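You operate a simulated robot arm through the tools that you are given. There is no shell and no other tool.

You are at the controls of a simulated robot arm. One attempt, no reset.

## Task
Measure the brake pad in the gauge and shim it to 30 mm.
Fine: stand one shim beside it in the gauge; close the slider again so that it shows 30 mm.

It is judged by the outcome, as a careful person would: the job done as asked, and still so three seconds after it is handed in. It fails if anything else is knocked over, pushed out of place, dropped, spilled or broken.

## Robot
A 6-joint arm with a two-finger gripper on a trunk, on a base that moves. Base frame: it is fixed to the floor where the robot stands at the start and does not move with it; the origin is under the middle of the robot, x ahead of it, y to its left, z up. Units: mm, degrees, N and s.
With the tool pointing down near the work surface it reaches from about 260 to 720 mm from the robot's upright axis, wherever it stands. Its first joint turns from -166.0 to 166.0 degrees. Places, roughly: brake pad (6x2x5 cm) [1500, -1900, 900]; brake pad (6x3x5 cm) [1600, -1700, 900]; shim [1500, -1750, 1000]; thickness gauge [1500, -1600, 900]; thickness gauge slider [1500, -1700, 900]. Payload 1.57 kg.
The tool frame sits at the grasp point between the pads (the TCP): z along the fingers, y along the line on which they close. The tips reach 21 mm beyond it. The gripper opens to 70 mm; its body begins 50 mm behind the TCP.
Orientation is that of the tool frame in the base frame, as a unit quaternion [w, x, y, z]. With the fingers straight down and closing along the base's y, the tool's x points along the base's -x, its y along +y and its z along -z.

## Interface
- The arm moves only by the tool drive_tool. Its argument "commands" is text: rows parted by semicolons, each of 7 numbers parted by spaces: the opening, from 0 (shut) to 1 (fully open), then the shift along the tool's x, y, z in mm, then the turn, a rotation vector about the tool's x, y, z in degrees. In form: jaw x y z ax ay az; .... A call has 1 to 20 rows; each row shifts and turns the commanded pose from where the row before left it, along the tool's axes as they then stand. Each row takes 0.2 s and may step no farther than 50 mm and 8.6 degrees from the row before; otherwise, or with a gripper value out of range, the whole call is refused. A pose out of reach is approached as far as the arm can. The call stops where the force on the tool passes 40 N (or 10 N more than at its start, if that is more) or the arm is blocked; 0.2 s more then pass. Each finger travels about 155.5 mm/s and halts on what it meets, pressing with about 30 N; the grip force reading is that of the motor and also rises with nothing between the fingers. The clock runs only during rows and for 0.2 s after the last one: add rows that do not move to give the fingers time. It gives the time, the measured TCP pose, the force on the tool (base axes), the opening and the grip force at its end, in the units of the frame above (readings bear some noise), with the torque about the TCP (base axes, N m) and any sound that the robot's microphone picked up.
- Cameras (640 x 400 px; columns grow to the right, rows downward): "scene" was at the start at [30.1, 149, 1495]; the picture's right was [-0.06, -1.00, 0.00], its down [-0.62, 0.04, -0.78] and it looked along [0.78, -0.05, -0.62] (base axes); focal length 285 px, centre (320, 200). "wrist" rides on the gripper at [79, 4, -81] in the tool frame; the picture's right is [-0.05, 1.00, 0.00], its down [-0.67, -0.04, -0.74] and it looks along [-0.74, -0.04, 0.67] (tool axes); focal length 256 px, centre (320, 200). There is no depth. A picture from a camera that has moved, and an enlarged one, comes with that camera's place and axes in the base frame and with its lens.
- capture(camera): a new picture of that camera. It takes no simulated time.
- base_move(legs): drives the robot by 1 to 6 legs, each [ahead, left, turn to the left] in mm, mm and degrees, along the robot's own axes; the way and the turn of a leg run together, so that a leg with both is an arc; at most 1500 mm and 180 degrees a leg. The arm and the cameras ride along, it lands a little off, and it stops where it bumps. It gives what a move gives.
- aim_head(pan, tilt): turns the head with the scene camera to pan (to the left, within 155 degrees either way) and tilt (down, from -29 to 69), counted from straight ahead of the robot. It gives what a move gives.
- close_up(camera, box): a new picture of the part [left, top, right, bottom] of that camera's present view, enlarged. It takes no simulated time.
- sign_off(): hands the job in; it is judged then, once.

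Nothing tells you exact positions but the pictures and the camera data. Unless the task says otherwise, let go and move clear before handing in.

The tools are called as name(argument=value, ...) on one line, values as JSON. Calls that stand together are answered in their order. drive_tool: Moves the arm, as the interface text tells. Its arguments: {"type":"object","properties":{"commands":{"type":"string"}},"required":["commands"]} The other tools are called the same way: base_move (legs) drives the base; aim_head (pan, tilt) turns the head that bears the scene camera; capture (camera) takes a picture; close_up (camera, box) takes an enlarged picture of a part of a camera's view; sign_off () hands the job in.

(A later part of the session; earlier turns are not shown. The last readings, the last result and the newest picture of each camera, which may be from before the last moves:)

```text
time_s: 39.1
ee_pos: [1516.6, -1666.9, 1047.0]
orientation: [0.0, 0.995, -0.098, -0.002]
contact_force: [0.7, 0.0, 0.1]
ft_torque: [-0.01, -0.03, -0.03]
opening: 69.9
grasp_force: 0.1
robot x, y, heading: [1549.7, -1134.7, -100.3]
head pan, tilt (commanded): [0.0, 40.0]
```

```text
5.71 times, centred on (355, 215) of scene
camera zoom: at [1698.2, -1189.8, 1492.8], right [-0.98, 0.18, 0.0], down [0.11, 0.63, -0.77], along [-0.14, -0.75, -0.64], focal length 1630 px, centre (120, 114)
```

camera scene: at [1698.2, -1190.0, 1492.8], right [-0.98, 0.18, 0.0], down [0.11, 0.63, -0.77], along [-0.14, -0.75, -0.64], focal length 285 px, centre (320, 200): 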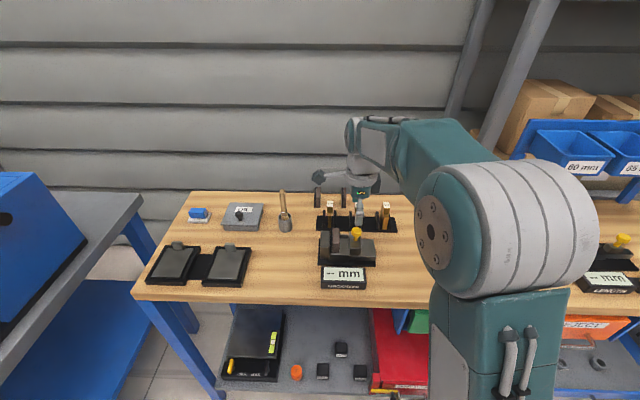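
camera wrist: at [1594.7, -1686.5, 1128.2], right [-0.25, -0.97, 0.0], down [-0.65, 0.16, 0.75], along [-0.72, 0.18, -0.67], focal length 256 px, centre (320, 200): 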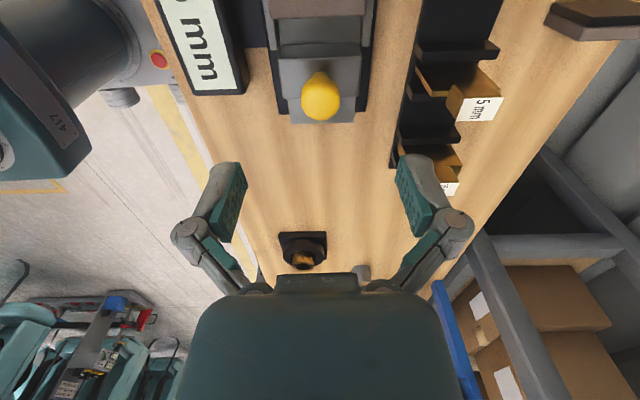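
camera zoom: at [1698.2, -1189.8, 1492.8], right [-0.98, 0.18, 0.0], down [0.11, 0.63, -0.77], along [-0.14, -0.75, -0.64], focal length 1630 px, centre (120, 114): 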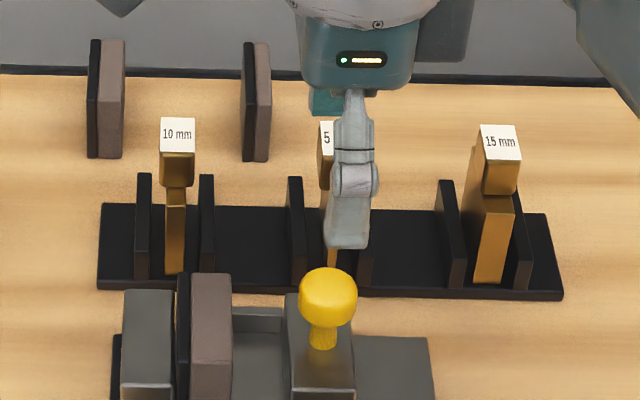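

The shim has a head about 26 mm deep and 17 mm wide on top of a 5 mm plate, centred at tool offset (-13.5, +107). I'll hover over it and check alignment before descending.

drive_tool(commands="1 -4.5 36 0 0 0 0; 1 -4.5 36 0 0 0 0; 1 -4.5 35.5 0 0 0 0; 1 0 0 15 0 0 0; 1 0 0 10 0 0 0; 1 0 0 0 0 0 0")

capture(camera="wrist")

close_up(camera="wrist", box=[230, 30, 410, 190])

close_up(camera="scene", box=[290, 165, 410, 245])

```text
time_s: 40.5
ee_pos: [1484.7, -1769.6, 1020.7]
orientation: [0.0, 0.995, -0.098, 0.0]
contact_force: [0.1, -0.5, 0.5]
ft_torque: [0.0, -0.02, 0.02]
opening: 69.9
grasp_force: 0.1
robot x, y, heading: [1548.8, -1138.2, -100.2]
head pan, tilt (commanded): [0.0, 40.0]
```

```text
taken
camera wrist: at [1561.5, -1789.0, 1102.5], right [-0.25, -0.97, 0.0], down [-0.65, 0.16, 0.75], along [-0.72, 0.18, -0.67], focal length 256 px, centre (320, 200)
```

wrist: 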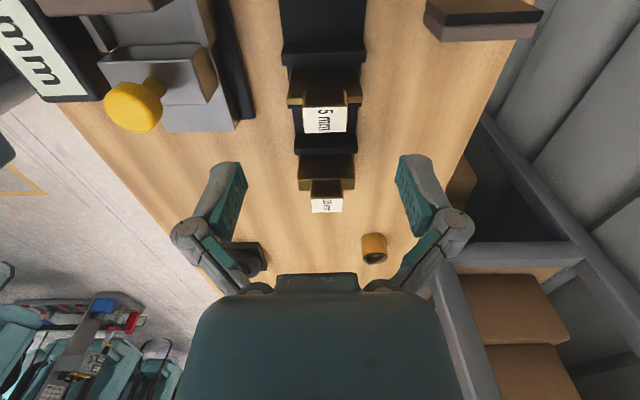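

```text
2.50 times, centred on (320, 110) of wrist
camera zoom: at [1561.5, -1789.0, 1102.5], right [-0.25, -0.97, 0.0], down [-0.65, 0.16, 0.75], along [-0.72, 0.18, -0.67], focal length 640 px, centre (320, 425)
```

zoom: 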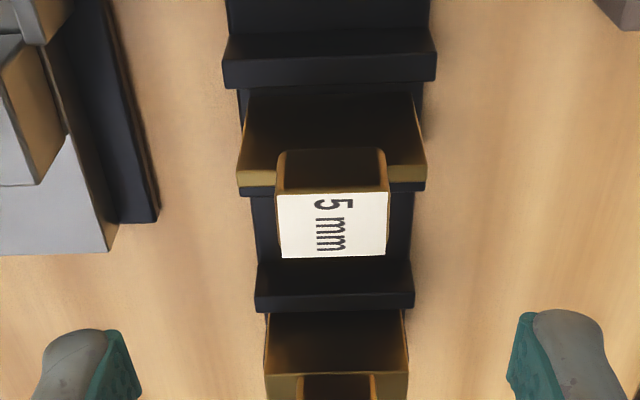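

```text
5.00 times, centred on (350, 205) of scene
camera zoom: at [1698.0, -1190.5, 1492.8], right [-0.98, 0.18, 0.0], down [0.11, 0.63, -0.77], along [-0.14, -0.75, -0.64], focal length 1426 px, centre (170, 175)
```

zoom: 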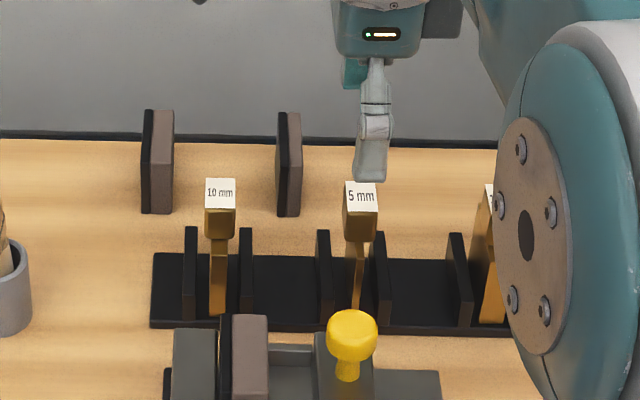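

The shim head spans z 944–966 with the plate's shoulders at 943, so the tips should stop near z 947. I'll correct 3 mm and descend to grip the head only.

drive_tool(commands="1 -1 3 12 0 0 0; 1 0 0 15 0 0 0; 1 0 0 15 0 0 0; 1 0 0 10 0 0 0; 1 0 0 0 0 0 0")

close_up(camera="scene", box=[290, 165, 410, 245])

capture(camera="wrist")

```text
time_s: 41.7
ee_pos: [1482.7, -1774.5, 970.1]
orientation: [0.0, 0.995, -0.097, 0.001]
contact_force: [0.3, 0.3, 0.7]
ft_torque: [-0.01, 0.02, -0.03]
opening: 69.7
grasp_force: 0.0
robot x, y, heading: [1549.5, -1134.4, -100.3]
head pan, tilt (commanded): [0.0, 40.0]
```

```text
5.00 times, centred on (350, 205) of scene
camera zoom: at [1698.1, -1190.5, 1492.8], right [-0.98, 0.18, 0.0], down [0.11, 0.63, -0.76], along [-0.14, -0.75, -0.64], focal length 1426 px, centre (170, 175)
```

zoom: 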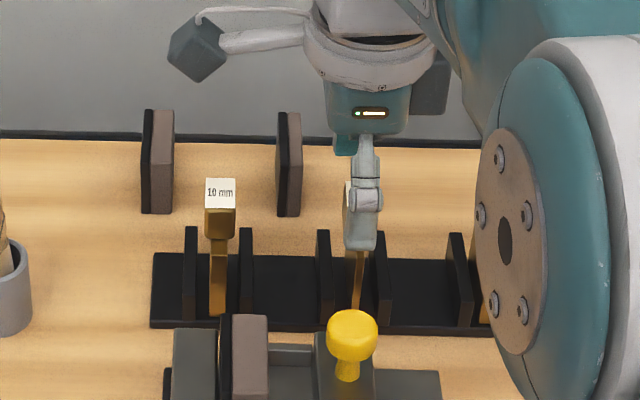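

```text
taken
camera wrist: at [1561.0, -1792.9, 1050.8], right [-0.25, -0.97, 0.0], down [-0.65, 0.16, 0.75], along [-0.72, 0.18, -0.67], focal length 256 px, centre (320, 200)
```

wrist: 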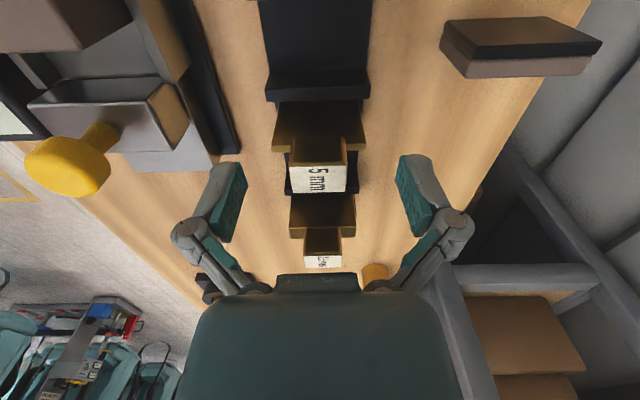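

The head sits centred between the fingers. I'll close on it.

drive_tool(commands="0.7 0 0 1 0 0 0; 0.5 0 0 0 0 0 0; 0.4 0 0 0 0 0 0; 0.25 0 0 0 0 0 0; 0.25 0 0 0 0 0 0; 0.25 0 0 0 0 0 0")

capture(camera="wrist")

```text
time_s: 43.1
ee_pos: [1484.2, -1772.6, 969.0]
orientation: [0.0, 0.995, -0.097, -0.001]
contact_force: [0.0, 1.4, -0.3]
ft_torque: [0.04, -0.02, -0.03]
opening: 27.5
grasp_force: 29.8
robot x, y, heading: [1547.3, -1132.1, -100.2]
head pan, tilt (commanded): [0.0, 40.0]
```

```text
taken
camera wrist: at [1560.7, -1792.6, 1049.8], right [-0.25, -0.97, 0.0], down [-0.65, 0.16, 0.75], along [-0.72, 0.18, -0.67], focal length 256 px, centre (320, 200)
```

wrist: 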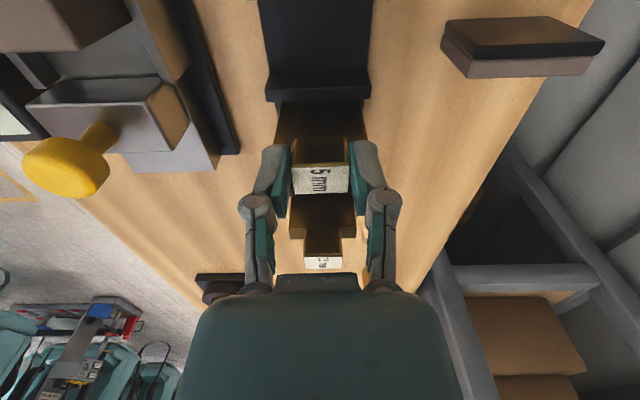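

The shim head is held firmly (27.5 mm). I'll lift it straight up well clear of the knob height.

drive_tool(commands="0.25 0 0 -5 0 0 0; 0.25 0 0 -15 0 0 0; 0.25 0 0 -20 0 0 0; 0.25 0 0 -25 0 0 0; 0.25 0 0 -25 0 0 0; 0.25 0 0 -25 0 0 0; 0.25 0 0 0 0 0 0")

capture(camera="wrist")

close_up(camera="scene", box=[290, 140, 410, 290])

```text
time_s: 44.7
ee_pos: [1483.7, -1773.9, 1084.6]
orientation: [0.0, 0.995, -0.098, -0.001]
contact_force: [0.0, 0.7, -1.3]
ft_torque: [-0.02, -0.03, 0.0]
opening: 27.5
grasp_force: 30.2
robot x, y, heading: [1547.0, -1134.8, -100.0]
head pan, tilt (commanded): [0.0, 40.0]
```

```text
taken
camera wrist: at [1560.8, -1793.2, 1165.0], right [-0.25, -0.97, 0.0], down [-0.65, 0.16, 0.75], along [-0.72, 0.18, -0.67], focal length 256 px, centre (320, 200)
```

wrist: 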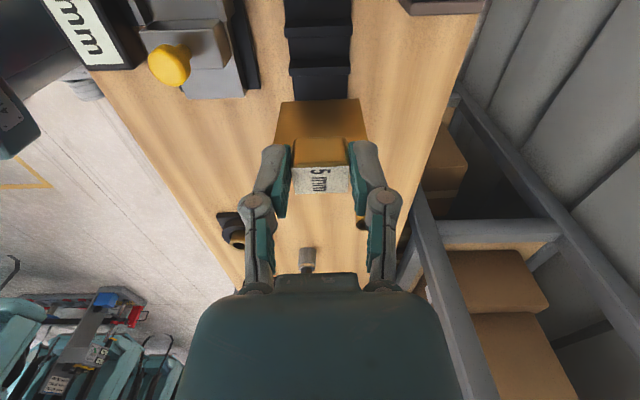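

```text
2.67 times, centred on (350, 215) of scene
camera zoom: at [1698.1, -1190.6, 1492.8], right [-0.98, 0.18, 0.0], down [0.11, 0.63, -0.76], along [-0.14, -0.75, -0.64], focal length 760 px, centre (240, 160)
```

zoom: 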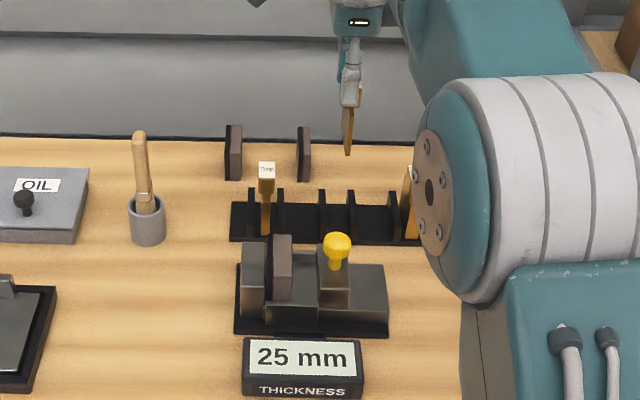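

The shim is lifted upright. From the closed-slider pose I place the gap centre near [1551, -1675]; I'll carry the shim there at height and check before lowering.

drive_tool(commands="0.25 11.6 -27.6 0 0 0 0; 0.25 11.6 -27.6 0 0 0 0; 0.25 11.6 -27.6 0 0 0 0; 0.25 11.7 -27.5 0 0 0 0; 0.25 0 0 0 0 0 0; 0.25 0 0 0 0 0 0")

capture(camera="wrist")

close_up(camera="scene", box=[295, 160, 395, 285])

```text
time_s: 46.1
ee_pos: [1549.7, -1675.5, 1084.4]
orientation: [0.0, 0.995, -0.097, -0.002]
contact_force: [0.2, -0.2, -1.8]
ft_torque: [0.0, 0.0, 0.01]
opening: 27.5
grasp_force: 29.6
robot x, y, heading: [1549.2, -1132.8, -100.4]
head pan, tilt (commanded): [0.0, 40.0]
```

```text
taken
camera wrist: at [1627.0, -1694.4, 1166.6], right [-0.25, -0.97, 0.0], down [-0.65, 0.16, 0.75], along [-0.72, 0.18, -0.67], focal length 256 px, centre (320, 200)
```

wrist: 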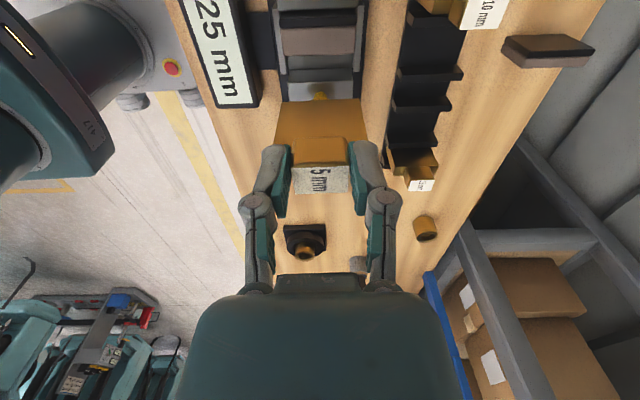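

```text
3.20 times, centred on (345, 222) of scene
camera zoom: at [1698.5, -1190.0, 1492.8], right [-0.98, 0.18, 0.0], down [0.11, 0.63, -0.77], along [-0.14, -0.75, -0.64], focal length 912 px, centre (240, 128)
```

zoom: 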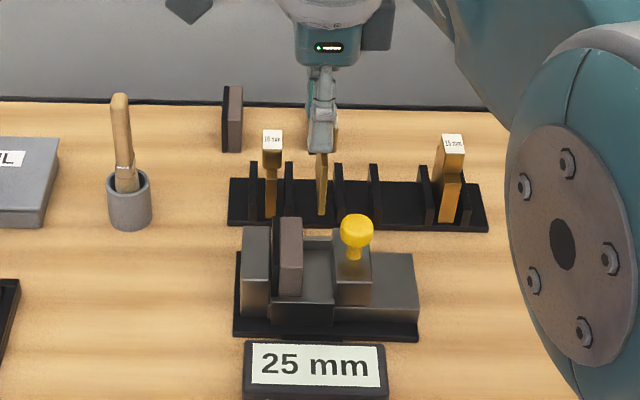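

The shim hangs over the gap between pad and slider. I'll zoom in to check side clearance before lowering.

close_up(camera="wrist", box=[240, 0, 400, 130])

close_up(camera="scene", box=[315, 195, 385, 265])

```text
3.08 times, centred on (320, 65) of wrist
camera zoom: at [1627.0, -1694.4, 1166.6], right [-0.25, -0.97, 0.0], down [-0.65, 0.16, 0.75], along [-0.72, 0.18, -0.67], focal length 788 px, centre (320, 615)
```

zoom: 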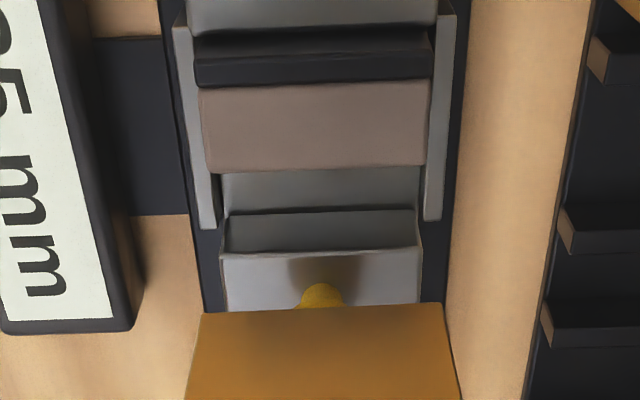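

```text
5.71 times, centred on (350, 230) of scene
camera zoom: at [1698.5, -1190.0, 1492.8], right [-0.98, 0.18, 0.0], down [0.11, 0.63, -0.77], along [-0.14, -0.75, -0.64], focal length 1630 px, centre (149, 29)
```

zoom: 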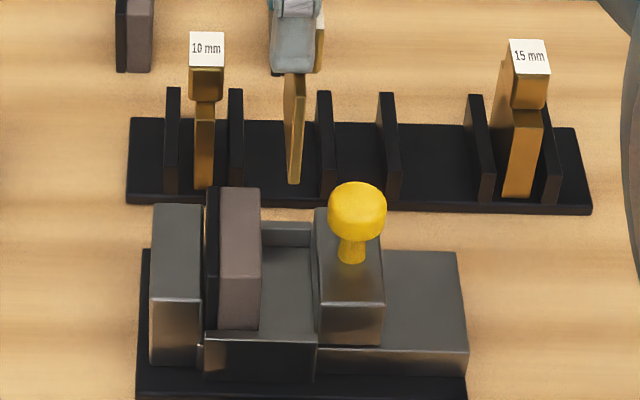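

Clearance is about 4 mm to the pad and 15 mm to the slider. I'll shift 2 mm toward the middle and lower to just above pad-top height, then look again.

drive_tool(commands="0.25 -2 0 10 0 0 0; 0.25 0 0 15 0 0 0; 0.25 0 0 15 0 0 0; 0.25 0 0 10 0 0 0; 0.25 0 0 0 0 0 0")

close_up(camera="wrist", box=[240, 0, 400, 130])

close_up(camera="scene", box=[315, 195, 385, 265])

```text
time_s: 47.3
ee_pos: [1548.5, -1675.6, 1035.3]
orientation: [0.0, 0.995, -0.098, -0.001]
contact_force: [0.5, 0.2, -1.6]
ft_torque: [-0.01, 0.0, 0.01]
opening: 27.5
grasp_force: 29.9
robot x, y, heading: [1543.4, -1135.5, -100.2]
head pan, tilt (commanded): [0.0, 40.0]
```

```text
3.08 times, centred on (320, 65) of wrist
camera zoom: at [1624.9, -1693.8, 1115.5], right [-0.25, -0.97, 0.0], down [-0.65, 0.16, 0.75], along [-0.72, 0.18, -0.67], focal length 788 px, centre (320, 615)
```

zoom: 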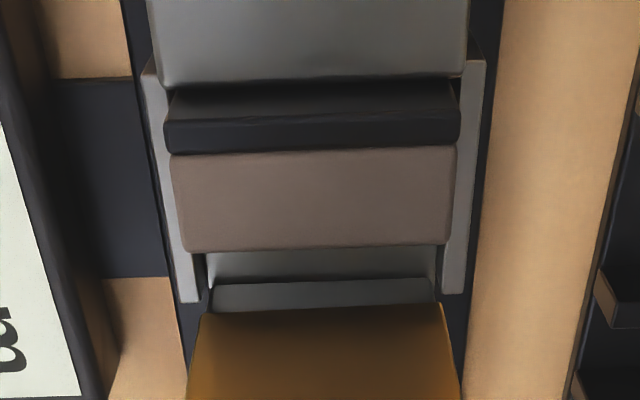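

```text
5.71 times, centred on (350, 230) of scene
camera zoom: at [1698.4, -1190.1, 1492.8], right [-0.98, 0.18, 0.0], down [0.11, 0.63, -0.77], along [-0.14, -0.75, -0.64], focal length 1630 px, centre (149, 29)
```

zoom: 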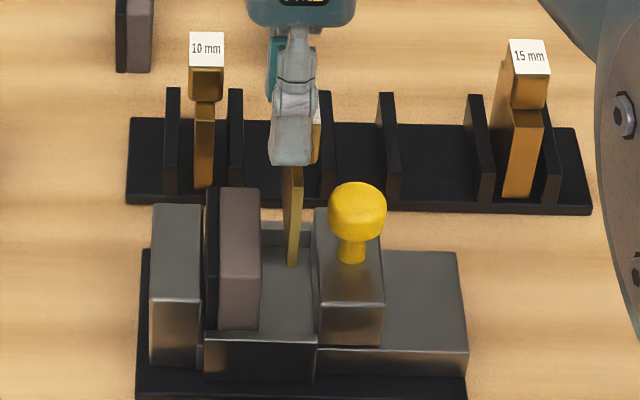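

The shim bottom is lined up between pad and slider with clearance on both sides. I'll continue lowering.

drive_tool(commands="0.25 0 0 10 0 0 0; 0.25 0 0 10 0 0 0; 0.25 0 0 10 0 0 0; 0.25 0 0 10 0 0 0; 0.25 0 0 0 0 0 0")

close_up(camera="wrist", box=[240, 0, 400, 130])

close_up(camera="scene", box=[315, 195, 385, 265])

```text
time_s: 48.5
ee_pos: [1547.9, -1672.8, 994.8]
orientation: [0.0, 0.995, -0.097, 0.0]
contact_force: [1.0, 0.2, -0.6]
ft_torque: [0.0, 0.02, 0.0]
opening: 27.5
grasp_force: 30.5
robot x, y, heading: [1547.1, -1137.4, -99.9]
head pan, tilt (commanded): [0.0, 40.0]
```

```text
3.08 times, centred on (320, 65) of wrist
camera zoom: at [1625.0, -1692.7, 1076.2], right [-0.25, -0.97, 0.0], down [-0.65, 0.16, 0.75], along [-0.72, 0.18, -0.67], focal length 788 px, centre (320, 615)
```

zoom: 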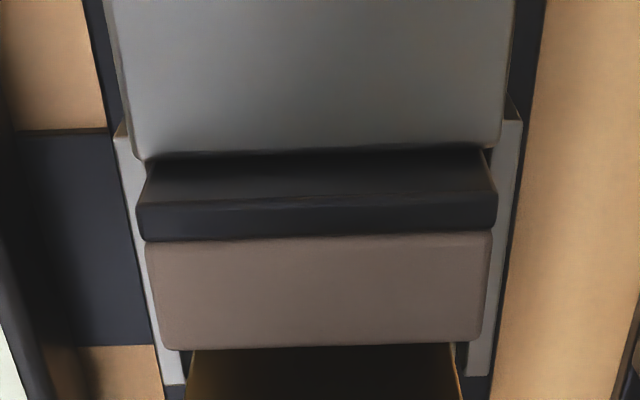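

```text
5.71 times, centred on (350, 230) of scene
camera zoom: at [1698.4, -1190.1, 1492.8], right [-0.98, 0.18, 0.0], down [0.11, 0.63, -0.77], along [-0.14, -0.75, -0.64], focal length 1630 px, centre (149, 29)
```

zoom: 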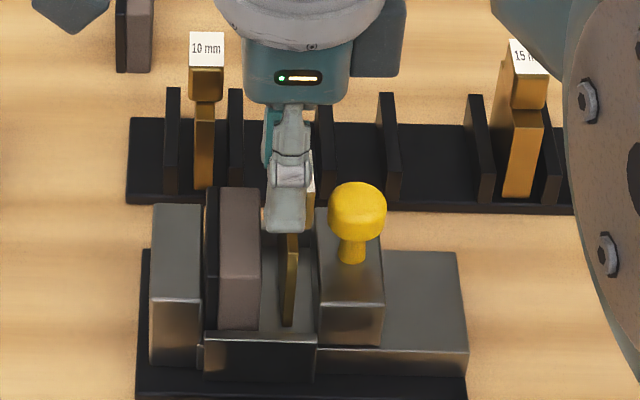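

The plate is down in the gap, clear on both sides. I'll lower further in small steps, watching for bed contact.

drive_tool(commands="0.25 0 0 3 0 0 0; 0.25 0 0 3 0 0 0; 0.25 0 0 3 0 0 0; 0.25 0 0 3 0 0 0; 0.25 0 0 0 0 0 0")

close_up(camera="scene", box=[315, 195, 385, 265])

```text
time_s: 49.7
ee_pos: [1547.4, -1673.0, 983.7]
orientation: [0.002, 0.995, -0.097, -0.001]
contact_force: [1.3, -3.5, 22.2]
ft_torque: [-0.04, 0.01, -0.02]
opening: 27.8
grasp_force: 30.3
robot x, y, heading: [1548.5, -1134.4, -100.5]
head pan, tilt (commanded): [0.0, 40.0]
```

```text
5.71 times, centred on (350, 230) of scene
camera zoom: at [1698.4, -1188.6, 1492.9], right [-0.98, 0.18, 0.0], down [0.11, 0.63, -0.77], along [-0.14, -0.75, -0.64], focal length 1630 px, centre (149, 29)
```

zoom: 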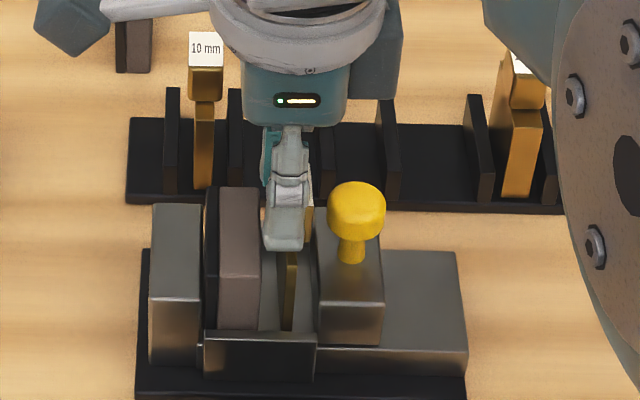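

The shim touched the bed (22 N up). I'll lift about 1.5 mm to unload, then slide it left toward the pad in small steps.

drive_tool(commands="0.25 0 0 -2 0 0 0; 0.25 2 0 0 0 0 0; 0.25 2 0 0 0 0 0; 0.25 2 0 0 0 0 0; 0.25 0 0 0 0 0 0")

close_up(camera="scene", box=[315, 195, 385, 265])

close_up(camera="wrist", box=[220, 50, 420, 200])

```text
time_s: 50.9
ee_pos: [1555.0, -1674.2, 983.1]
orientation: [-0.002, 0.995, -0.096, 0.0]
contact_force: [-0.9, 2.5, 5.1]
ft_torque: [0.06, 0.16, -0.03]
opening: 27.7
grasp_force: 30.0
robot x, y, heading: [1549.2, -1136.2, -100.4]
head pan, tilt (commanded): [0.0, 40.0]
```

```text
5.71 times, centred on (350, 230) of scene
camera zoom: at [1698.1, -1189.5, 1492.9], right [-0.98, 0.18, 0.0], down [0.11, 0.63, -0.77], along [-0.14, -0.75, -0.64], focal length 1630 px, centre (149, 29)
```

zoom: 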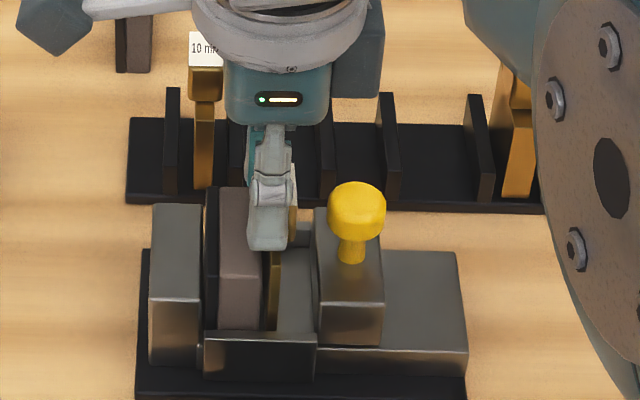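

```text
2.67 times, centred on (320, 125) of wrist
camera zoom: at [1631.7, -1694.2, 1064.5], right [-0.25, -0.97, 0.0], down [-0.65, 0.16, 0.75], along [-0.72, 0.18, -0.67], focal length 683 px, centre (320, 400)
```

zoom: 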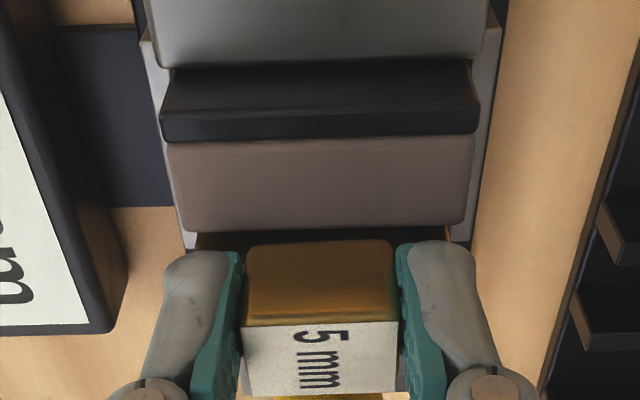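

Nearly against the pad; a couple more millimetres in fine steps.

drive_tool(commands="0.25 1 0 0 0 0 0; 0.25 0.7 0 0 0 0 0; 0.25 0 0 0 0 0 0")

close_up(camera="scene", box=[325, 215, 370, 265])

```text
time_s: 51.7
ee_pos: [1557.0, -1676.2, 983.4]
orientation: [0.0, 0.995, -0.097, -0.001]
contact_force: [0.5, 0.3, -2.0]
ft_torque: [-0.02, 0.01, -0.01]
opening: 27.3
grasp_force: 29.9
robot x, y, heading: [1548.8, -1136.3, -100.2]
head pan, tilt (commanded): [0.0, 40.0]
```

```text
8.00 times, centred on (348, 240) of scene
camera zoom: at [1698.6, -1190.2, 1492.8], right [-0.98, 0.18, 0.0], down [0.11, 0.63, -0.77], along [-0.14, -0.75, -0.64], focal length 2281 px, centre (100, -120)
```

zoom: 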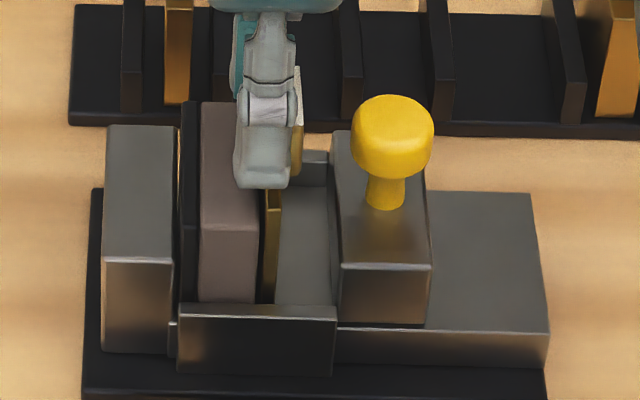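

Now hanging free, about 1 mm from the pad. I'll lower gently to seat it on the bed.

drive_tool(commands="0.25 0.5 0 0 0 0 0; 0.25 0 0 0.6 0 0 0; 0.25 0 0 0 0 0 0")

```text
time_s: 52.5
ee_pos: [1556.9, -1676.0, 983.2]
orientation: [0.001, 0.995, -0.097, -0.001]
contact_force: [-0.2, -0.6, -1.7]
ft_torque: [0.01, -0.03, -0.03]
opening: 27.6
grasp_force: 29.7
robot x, y, heading: [1546.1, -1136.2, -100.3]
head pan, tilt (commanded): [0.0, 40.0]
```

drive_tool(commands="0.25 0 0 0.6 0 0 0; 0.25 0 0 0 0 0 0")

```text
time_s: 53.1
ee_pos: [1555.6, -1675.4, 983.5]
orientation: [0.0, 0.995, -0.097, 0.001]
contact_force: [0.7, 1.6, 7.3]
ft_torque: [0.22, -0.06, 0.02]
opening: 27.4
grasp_force: 30.2
robot x, y, heading: [1548.8, -1137.7, -100.2]
head pan, tilt (commanded): [0.0, 40.0]
```

The shim rests on the bed with light contact (about 7 N). I'll open the fingers slightly and check that it stands.

drive_tool(commands="0.45 0 0 0 0 0 0; 0.5 0 0 0 0 0 0; 0.5 0 0 0 0 0 0")

close_up(camera="scene", box=[315, 195, 385, 265])

capture(camera="wrist")

```text
time_s: 53.9
ee_pos: [1556.4, -1676.5, 983.0]
orientation: [0.0, 0.995, -0.097, -0.001]
contact_force: [0.2, -0.3, -0.2]
ft_torque: [-0.05, 0.01, 0.02]
opening: 34.7
grasp_force: 0.1
robot x, y, heading: [1544.6, -1135.9, -100.2]
head pan, tilt (commanded): [0.0, 40.0]
```

```text
5.71 times, centred on (350, 230) of scene
camera zoom: at [1698.5, -1190.0, 1492.8], right [-0.98, 0.18, 0.0], down [0.11, 0.63, -0.77], along [-0.14, -0.75, -0.64], focal length 1630 px, centre (149, 29)
```

zoom: 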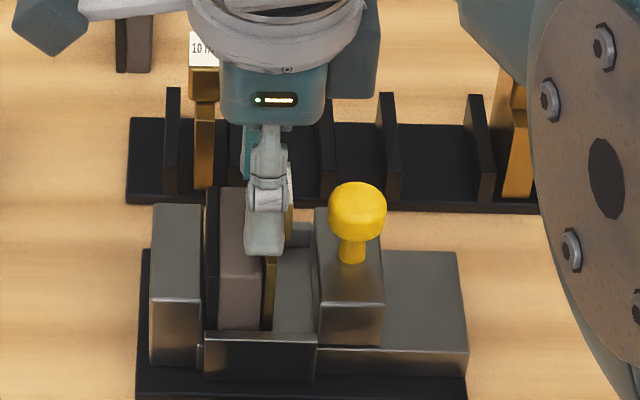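

```text
taken
camera wrist: at [1633.4, -1695.1, 1063.8], right [-0.25, -0.97, 0.0], down [-0.65, 0.16, 0.75], along [-0.72, 0.18, -0.67], focal length 256 px, centre (320, 200)
```

wrist: 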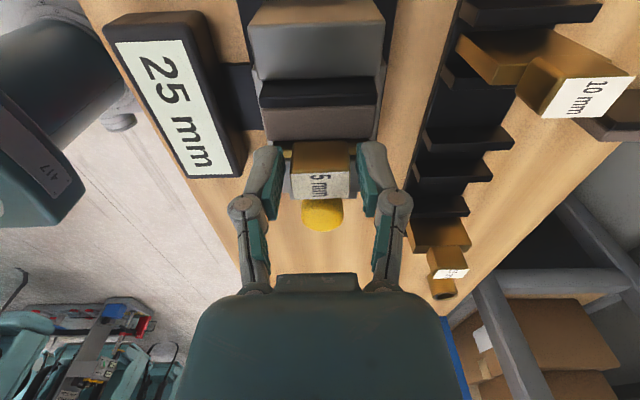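

The shim stands by itself against the pad. I'll open fully and rise straight up.

drive_tool(commands="0.7 0 0 0 0 0 0; 0.9 0 0 0 0 0 0; 0.9 0 0 0 0 0 0; 0.9 0 0 -10 0 0 0; 0.9 0 0 -20 0 0 0; 0.9 0 0 -30 0 0 0; 0.9 0 0 0 0 0 0")

close_up(camera="scene", box=[315, 195, 385, 265])

capture(camera="wrist")

```text
time_s: 55.5
ee_pos: [1557.3, -1676.0, 1042.0]
orientation: [0.001, 0.995, -0.097, -0.001]
contact_force: [-0.6, -0.1, 0.4]
ft_torque: [-0.01, 0.02, -0.01]
opening: 62.7
grasp_force: 0.1
robot x, y, heading: [1547.8, -1130.6, -100.1]
head pan, tilt (commanded): [0.0, 40.0]
```

```text
5.71 times, centred on (350, 230) of scene
camera zoom: at [1698.4, -1189.9, 1492.8], right [-0.98, 0.18, 0.0], down [0.11, 0.63, -0.77], along [-0.14, -0.75, -0.64], focal length 1630 px, centre (149, 29)
```

zoom: 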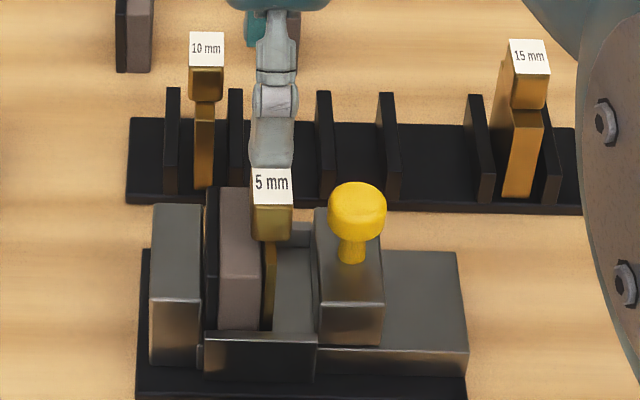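

```text
taken
camera wrist: at [1634.1, -1695.5, 1123.4], right [-0.25, -0.97, 0.0], down [-0.65, 0.16, 0.75], along [-0.72, 0.18, -0.67], focal length 256 px, centre (320, 200)
```

wrist: 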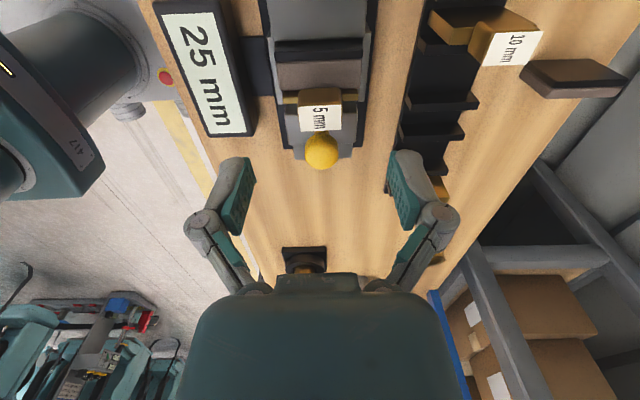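

The shim stands upright and the display still shows the pad reading. Before closing, I'll check whether the knob will clear the shim's head.

close_up(camera="wrist", box=[270, 60, 370, 180])

close_up(camera="scene", box=[335, 210, 375, 260])

```text
3.33 times, centred on (320, 120) of wrist
camera zoom: at [1634.1, -1695.5, 1123.4], right [-0.25, -0.97, 0.0], down [-0.65, 0.16, 0.75], along [-0.72, 0.18, -0.67], focal length 853 px, centre (320, 467)
```

zoom: 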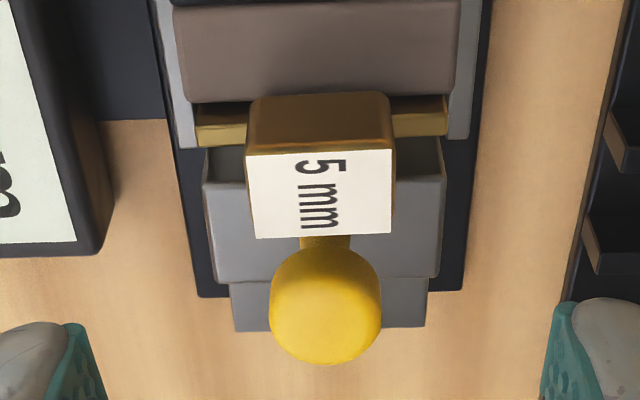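

```text
8.00 times, centred on (355, 235) of scene
camera zoom: at [1698.4, -1189.9, 1492.8], right [-0.98, 0.18, 0.0], down [0.11, 0.63, -0.77], along [-0.14, -0.75, -0.64], focal length 2281 px, centre (40, -80)
```

zoom: 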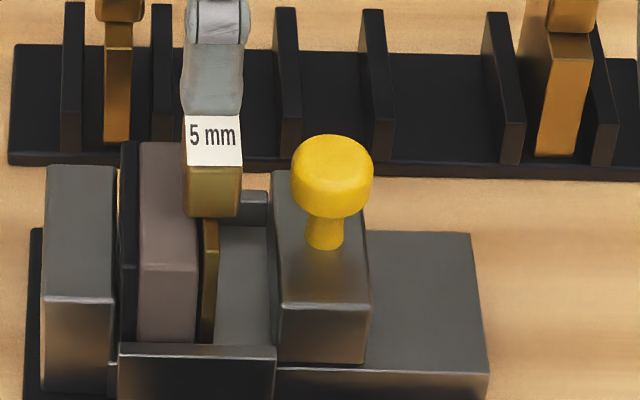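

By my measurements, the shim head overhangs about 6 mm past the plate, while the knob sits only about 3 mm back from the slider face at the same height, so they may touch. I'll test this gently: close the fingers and push the slider block from its right side, starting with clearance.

drive_tool(commands="0.6 -20 0 -5 0 0 0; 0.3 -20 0 0 0 0 0; 0 -21 0 0 0 0 0; 0 -21.5 0 0 0 0 0; 0 0 0 0 0 0 0; 0 0 0 25 0 0 0; 0 0 0 25 0 0 0; 0 0 0 0 0 0 0")

capture(camera="scene")

close_up(camera="scene", box=[315, 195, 385, 265])

capture(camera="wrist")

```text
time_s: 57.3
ee_pos: [1475.5, -1657.8, 997.9]
orientation: [0.0, 0.995, -0.097, 0.0]
contact_force: [0.5, 0.0, -0.4]
ft_torque: [-0.02, 0.01, -0.03]
opening: 0.0
grasp_force: 28.6
robot x, y, heading: [1546.4, -1136.9, -100.1]
head pan, tilt (commanded): [0.0, 40.0]
```

```text
taken
camera scene: at [1698.0, -1189.9, 1492.8], right [-0.98, 0.18, 0.0], down [0.11, 0.63, -0.77], along [-0.14, -0.75, -0.64], focal length 285 px, centre (320, 200)
```

scene: 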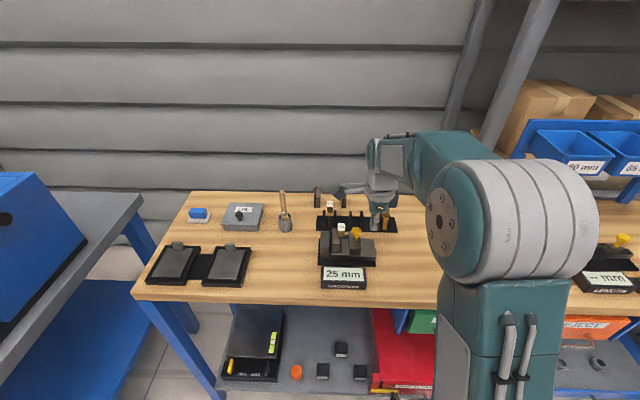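

```text
5.71 times, centred on (350, 230) of scene
camera zoom: at [1698.0, -1189.9, 1492.8], right [-0.98, 0.18, 0.0], down [0.11, 0.63, -0.77], along [-0.14, -0.75, -0.64], focal length 1630 px, centre (149, 29)
```

zoom: 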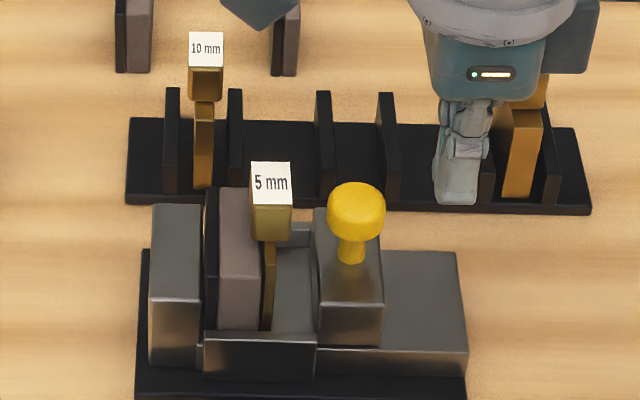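

```text
taken
camera wrist: at [1551.6, -1678.3, 1079.4], right [-0.25, -0.97, 0.0], down [-0.65, 0.16, 0.75], along [-0.72, 0.18, -0.67], focal length 256 px, centre (320, 200)
```

wrist: 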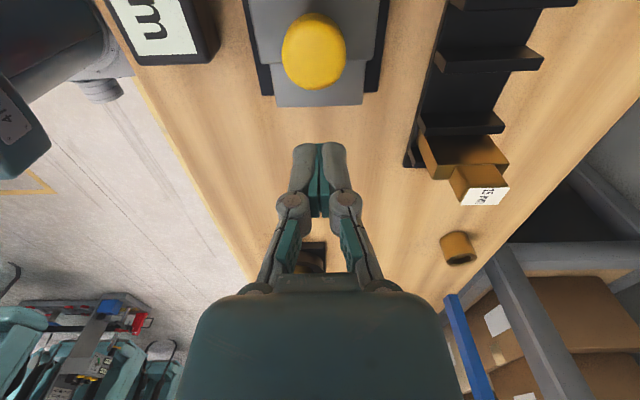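

The closed fingers are clear to the right of the slider. I'll lower to push height and approach the block.

drive_tool(commands="0 0 0 17 0 0 0; 0 0 0 17 0 0 0; 0 0 0 16 0 0 0; 0 3 0 0 0 0 0; 0 3 0 0 0 0 0; 0 0 0 0 0 0 0")

close_up(camera="scene", box=[315, 195, 385, 265])

capture(camera="wrist")

```text
time_s: 58.7
ee_pos: [1480.3, -1659.8, 948.3]
orientation: [0.0, 0.995, -0.098, -0.001]
contact_force: [0.0, 0.1, 0.6]
ft_torque: [-0.01, 0.0, -0.01]
opening: 0.1
grasp_force: 28.5
robot x, y, heading: [1551.5, -1136.0, -100.1]
head pan, tilt (commanded): [0.0, 40.0]
```

```text
5.71 times, centred on (350, 230) of scene
camera zoom: at [1698.0, -1190.0, 1492.8], right [-0.98, 0.18, 0.0], down [0.11, 0.63, -0.77], along [-0.14, -0.75, -0.64], focal length 1630 px, centre (149, 29)
```

zoom: 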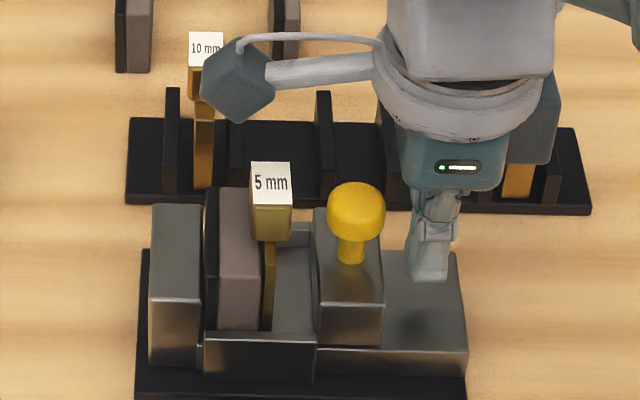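

```text
taken
camera wrist: at [1558.2, -1679.4, 1028.7], right [-0.25, -0.97, 0.0], down [-0.65, 0.16, 0.75], along [-0.72, 0.18, -0.67], focal length 256 px, centre (320, 200)
```

wrist: 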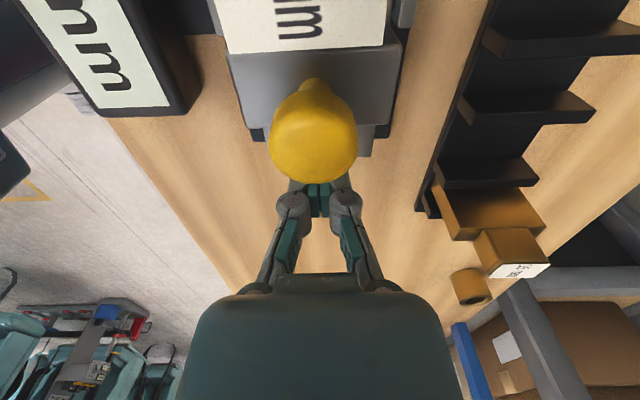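

About 10 mm remain between the fingers and the block. I'll advance in small steps and watch.

drive_tool(commands="0 4 0 0 0 0 0; 0 4 0 0 0 0 0; 0 3 0 0 0 0 0; 0 3 0 0 0 0 0; 0 3 0 0 0 0 0; 0 3 0 0 0 0 0; 0 0 0 0 0 0 0")

close_up(camera="scene", box=[315, 195, 385, 265])

```text
time_s: 60.3
ee_pos: [1500.0, -1664.0, 946.8]
orientation: [-0.001, 0.995, -0.097, 0.0]
contact_force: [-0.8, 0.1, -0.3]
ft_torque: [0.03, 0.04, -0.03]
opening: 0.0
grasp_force: 28.6
robot x, y, heading: [1549.0, -1138.3, -100.2]
head pan, tilt (commanded): [0.0, 40.0]
```

```text
5.71 times, centred on (350, 230) of scene
camera zoom: at [1697.8, -1190.0, 1492.8], right [-0.98, 0.18, 0.0], down [0.11, 0.63, -0.77], along [-0.14, -0.75, -0.64], focal length 1630 px, centre (149, 29)
```

zoom: 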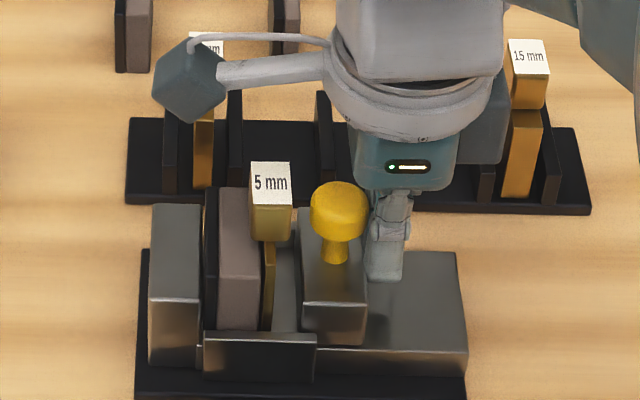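

The slider moves freely with almost no force. Continuing in 2 mm steps.

drive_tool(commands="0 2 0 0 0 0 0; 0 2 0 0 0 0 0; 0 2 0 0 0 0 0; 0 0 0 0 0 0 0")

close_up(camera="scene", box=[325, 205, 375, 265])

close_up(camera="wrist", box=[220, 0, 420, 200])

```text
time_s: 61.3
ee_pos: [1505.9, -1665.3, 947.0]
orientation: [-0.001, 0.995, -0.096, 0.0]
contact_force: [-1.0, 0.9, 0.2]
ft_torque: [-0.02, -0.01, -0.02]
opening: 0.0
grasp_force: 28.2
robot x, y, heading: [1547.9, -1135.0, -100.2]
head pan, tilt (commanded): [0.0, 40.0]
```

```text
6.67 times, centred on (350, 235) of scene
camera zoom: at [1697.9, -1189.9, 1492.8], right [-0.98, 0.18, 0.0], down [0.11, 0.63, -0.77], along [-0.14, -0.75, -0.64], focal length 1901 px, centre (120, -33)
```

zoom: 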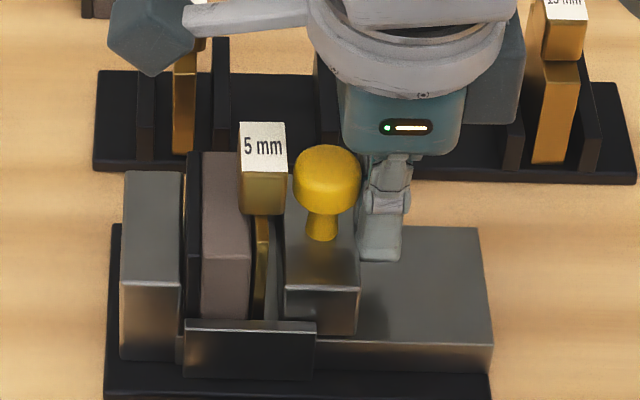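

```text
2.00 times, centred on (320, 100) of wrist
camera zoom: at [1583.5, -1685.1, 1028.1], right [-0.25, -0.97, 0.0], down [-0.65, 0.16, 0.75], along [-0.72, 0.18, -0.67], focal length 512 px, centre (320, 400)
```

zoom: 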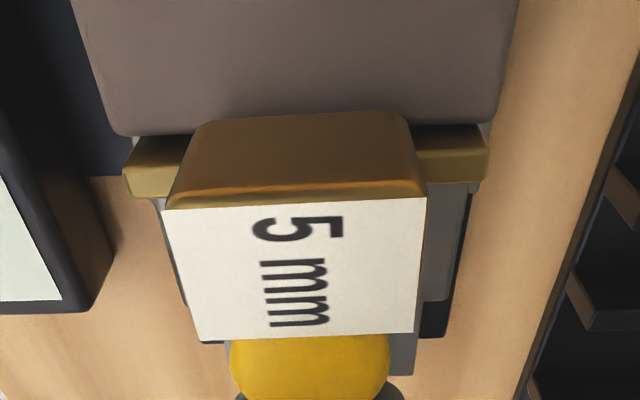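

The slider face is about 6 mm from the plate and the knob about 2 mm from the shim head. I'll advance in 1 mm steps and see whether the knob touches first.

drive_tool(commands="0 1 0 0 0 0 0; 0 1 0 0 0 0 0; 0 1 0 0 0 0 0; 0 0 0 0 0 0 0")

close_up(camera="scene", box=[325, 205, 375, 265])

close_up(camera="wrist", box=[220, 0, 420, 200])

```text
time_s: 62.3
ee_pos: [1508.3, -1666.5, 945.2]
orientation: [0.0, 0.995, -0.097, -0.001]
contact_force: [-1.0, 0.0, 0.1]
ft_torque: [-0.01, -0.05, -0.02]
opening: 0.0
grasp_force: 28.1
robot x, y, heading: [1547.4, -1135.8, -100.2]
head pan, tilt (commanded): [0.0, 40.0]
```

```text
6.67 times, centred on (350, 235) of scene
camera zoom: at [1697.9, -1189.9, 1492.8], right [-0.98, 0.18, 0.0], down [0.11, 0.63, -0.77], along [-0.14, -0.75, -0.64], focal length 1901 px, centre (120, -33)
```

zoom: 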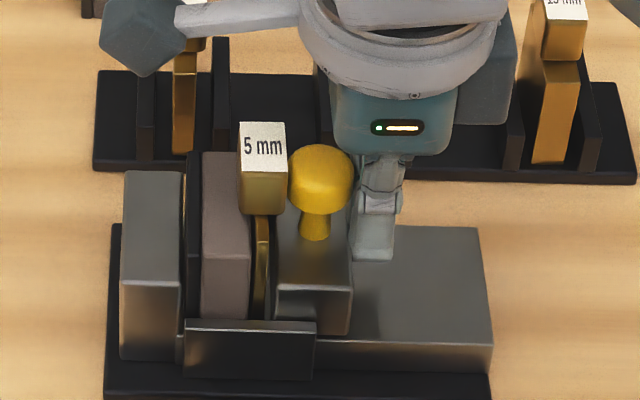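

```text
2.00 times, centred on (320, 100) of wrist
camera zoom: at [1586.3, -1685.9, 1027.6], right [-0.25, -0.97, 0.0], down [-0.65, 0.16, 0.75], along [-0.72, 0.18, -0.67], focal length 512 px, centre (320, 400)
```

zoom: 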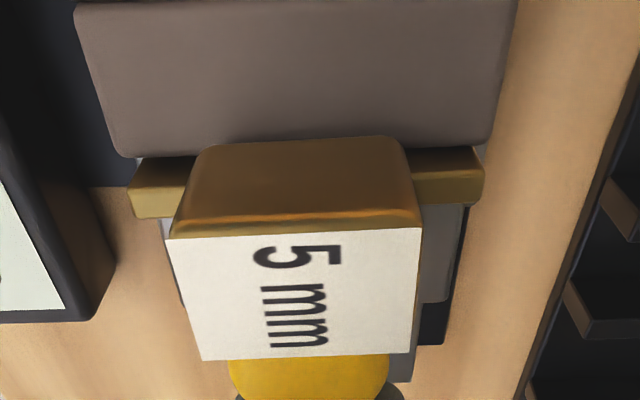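

The knob is now just touching the shim head, with about 2–3 mm left between slider face and plate. I'll take two more cautious millimetres to see how it behaves.

drive_tool(commands="0 1 0 0 0 0 0; 0 0.7 0 0 0 0 0; 0 0 0 0 0 0 0")

close_up(camera="scene", box=[325, 205, 375, 265])

close_up(camera="scene", box=[305, 195, 385, 295])

close_up(camera="wrist", box=[220, 0, 420, 200])

```text
time_s: 63.1
ee_pos: [1509.5, -1666.1, 945.8]
orientation: [0.0, 0.995, -0.098, 0.0]
contact_force: [-1.6, -1.5, -1.2]
ft_torque: [-0.01, 0.04, -0.03]
opening: 0.0
grasp_force: 28.7
robot x, y, heading: [1548.9, -1134.3, -100.2]
head pan, tilt (commanded): [0.0, 40.0]
```

```text
6.67 times, centred on (350, 235) of scene
camera zoom: at [1697.6, -1190.1, 1492.9], right [-0.98, 0.18, 0.0], down [0.11, 0.63, -0.77], along [-0.14, -0.75, -0.64], focal length 1901 px, centre (120, -33)
```

zoom: 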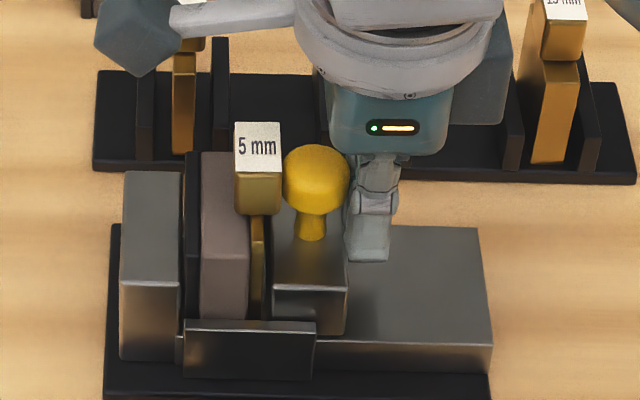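

```text
4.00 times, centred on (345, 245) of scene
camera zoom: at [1697.6, -1190.1, 1492.9], right [-0.98, 0.18, 0.0], down [0.11, 0.63, -0.77], along [-0.14, -0.75, -0.64], focal length 1141 px, centre (220, 20)
```

zoom: 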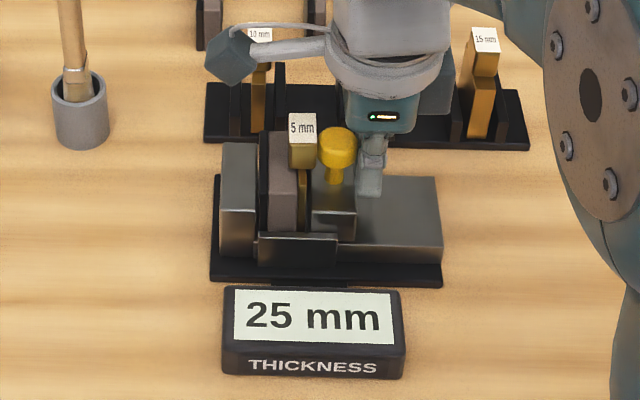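

```text
2.00 times, centred on (320, 100) of wrist
camera zoom: at [1587.9, -1685.6, 1028.3], right [-0.25, -0.97, 0.0], down [-0.65, 0.16, 0.75], along [-0.72, 0.18, -0.67], focal length 512 px, centre (320, 400)
```

zoom: 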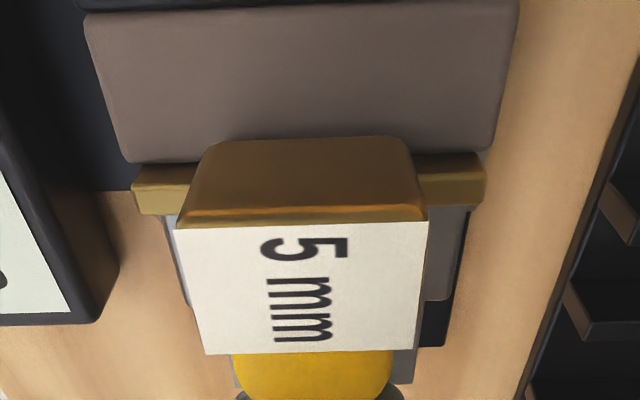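

Confirmed: the knob meets the shim's head before the slider face reaches the plate, so the shim can't go on the slider side. The anvil is lower than the shim head, so I'll stand the shim between anvil and pad instead. First I back off and rise to regrip the knob.

drive_tool(commands="0 -5 0 0 0 0 0; 0 -5 0 0 0 0 0; 0 0 0 -25 0 0 0; 0 0 0 -35 0 0 0; 0 0 0 -35 0 0 0; 0.4 17 0 0 0 0 0; 0.8 17 0 0 0 0 0; 1 0 0 0 0 0 0; 1 0 0 0 0 0 0")

capture(camera="wrist")

close_up(camera="scene", box=[315, 195, 385, 265])

```text
time_s: 65.1
ee_pos: [1535.2, -1670.5, 1042.3]
orientation: [0.0, 0.995, -0.097, -0.001]
contact_force: [-0.2, 0.2, 0.2]
ft_torque: [0.0, 0.0, 0.0]
opening: 70.2
grasp_force: 0.0
robot x, y, heading: [1546.9, -1133.6, -100.0]
head pan, tilt (commanded): [0.0, 40.0]
```

```text
taken
camera wrist: at [1611.8, -1690.7, 1122.8], right [-0.25, -0.97, 0.0], down [-0.65, 0.16, 0.75], along [-0.72, 0.18, -0.67], focal length 256 px, centre (320, 200)
```

wrist: 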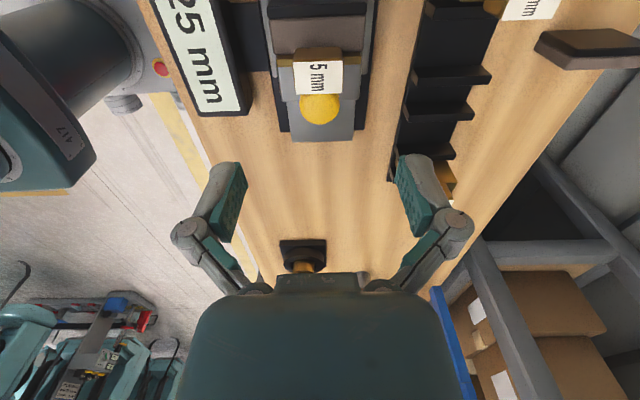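

```text
5.71 times, centred on (350, 230) of scene
camera zoom: at [1698.4, -1190.0, 1492.8], right [-0.98, 0.18, 0.0], down [0.11, 0.63, -0.77], along [-0.14, -0.75, -0.64], focal length 1630 px, centre (149, 29)
```

zoom: 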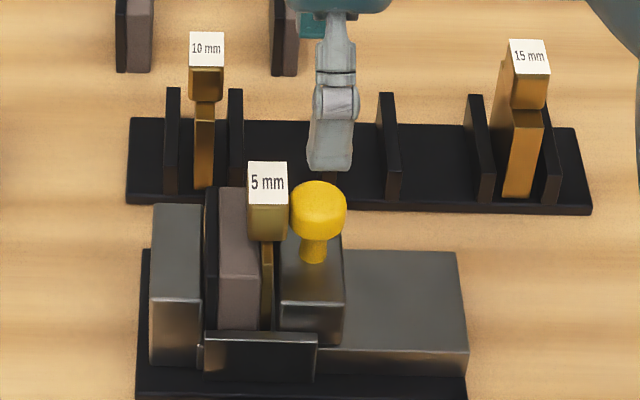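

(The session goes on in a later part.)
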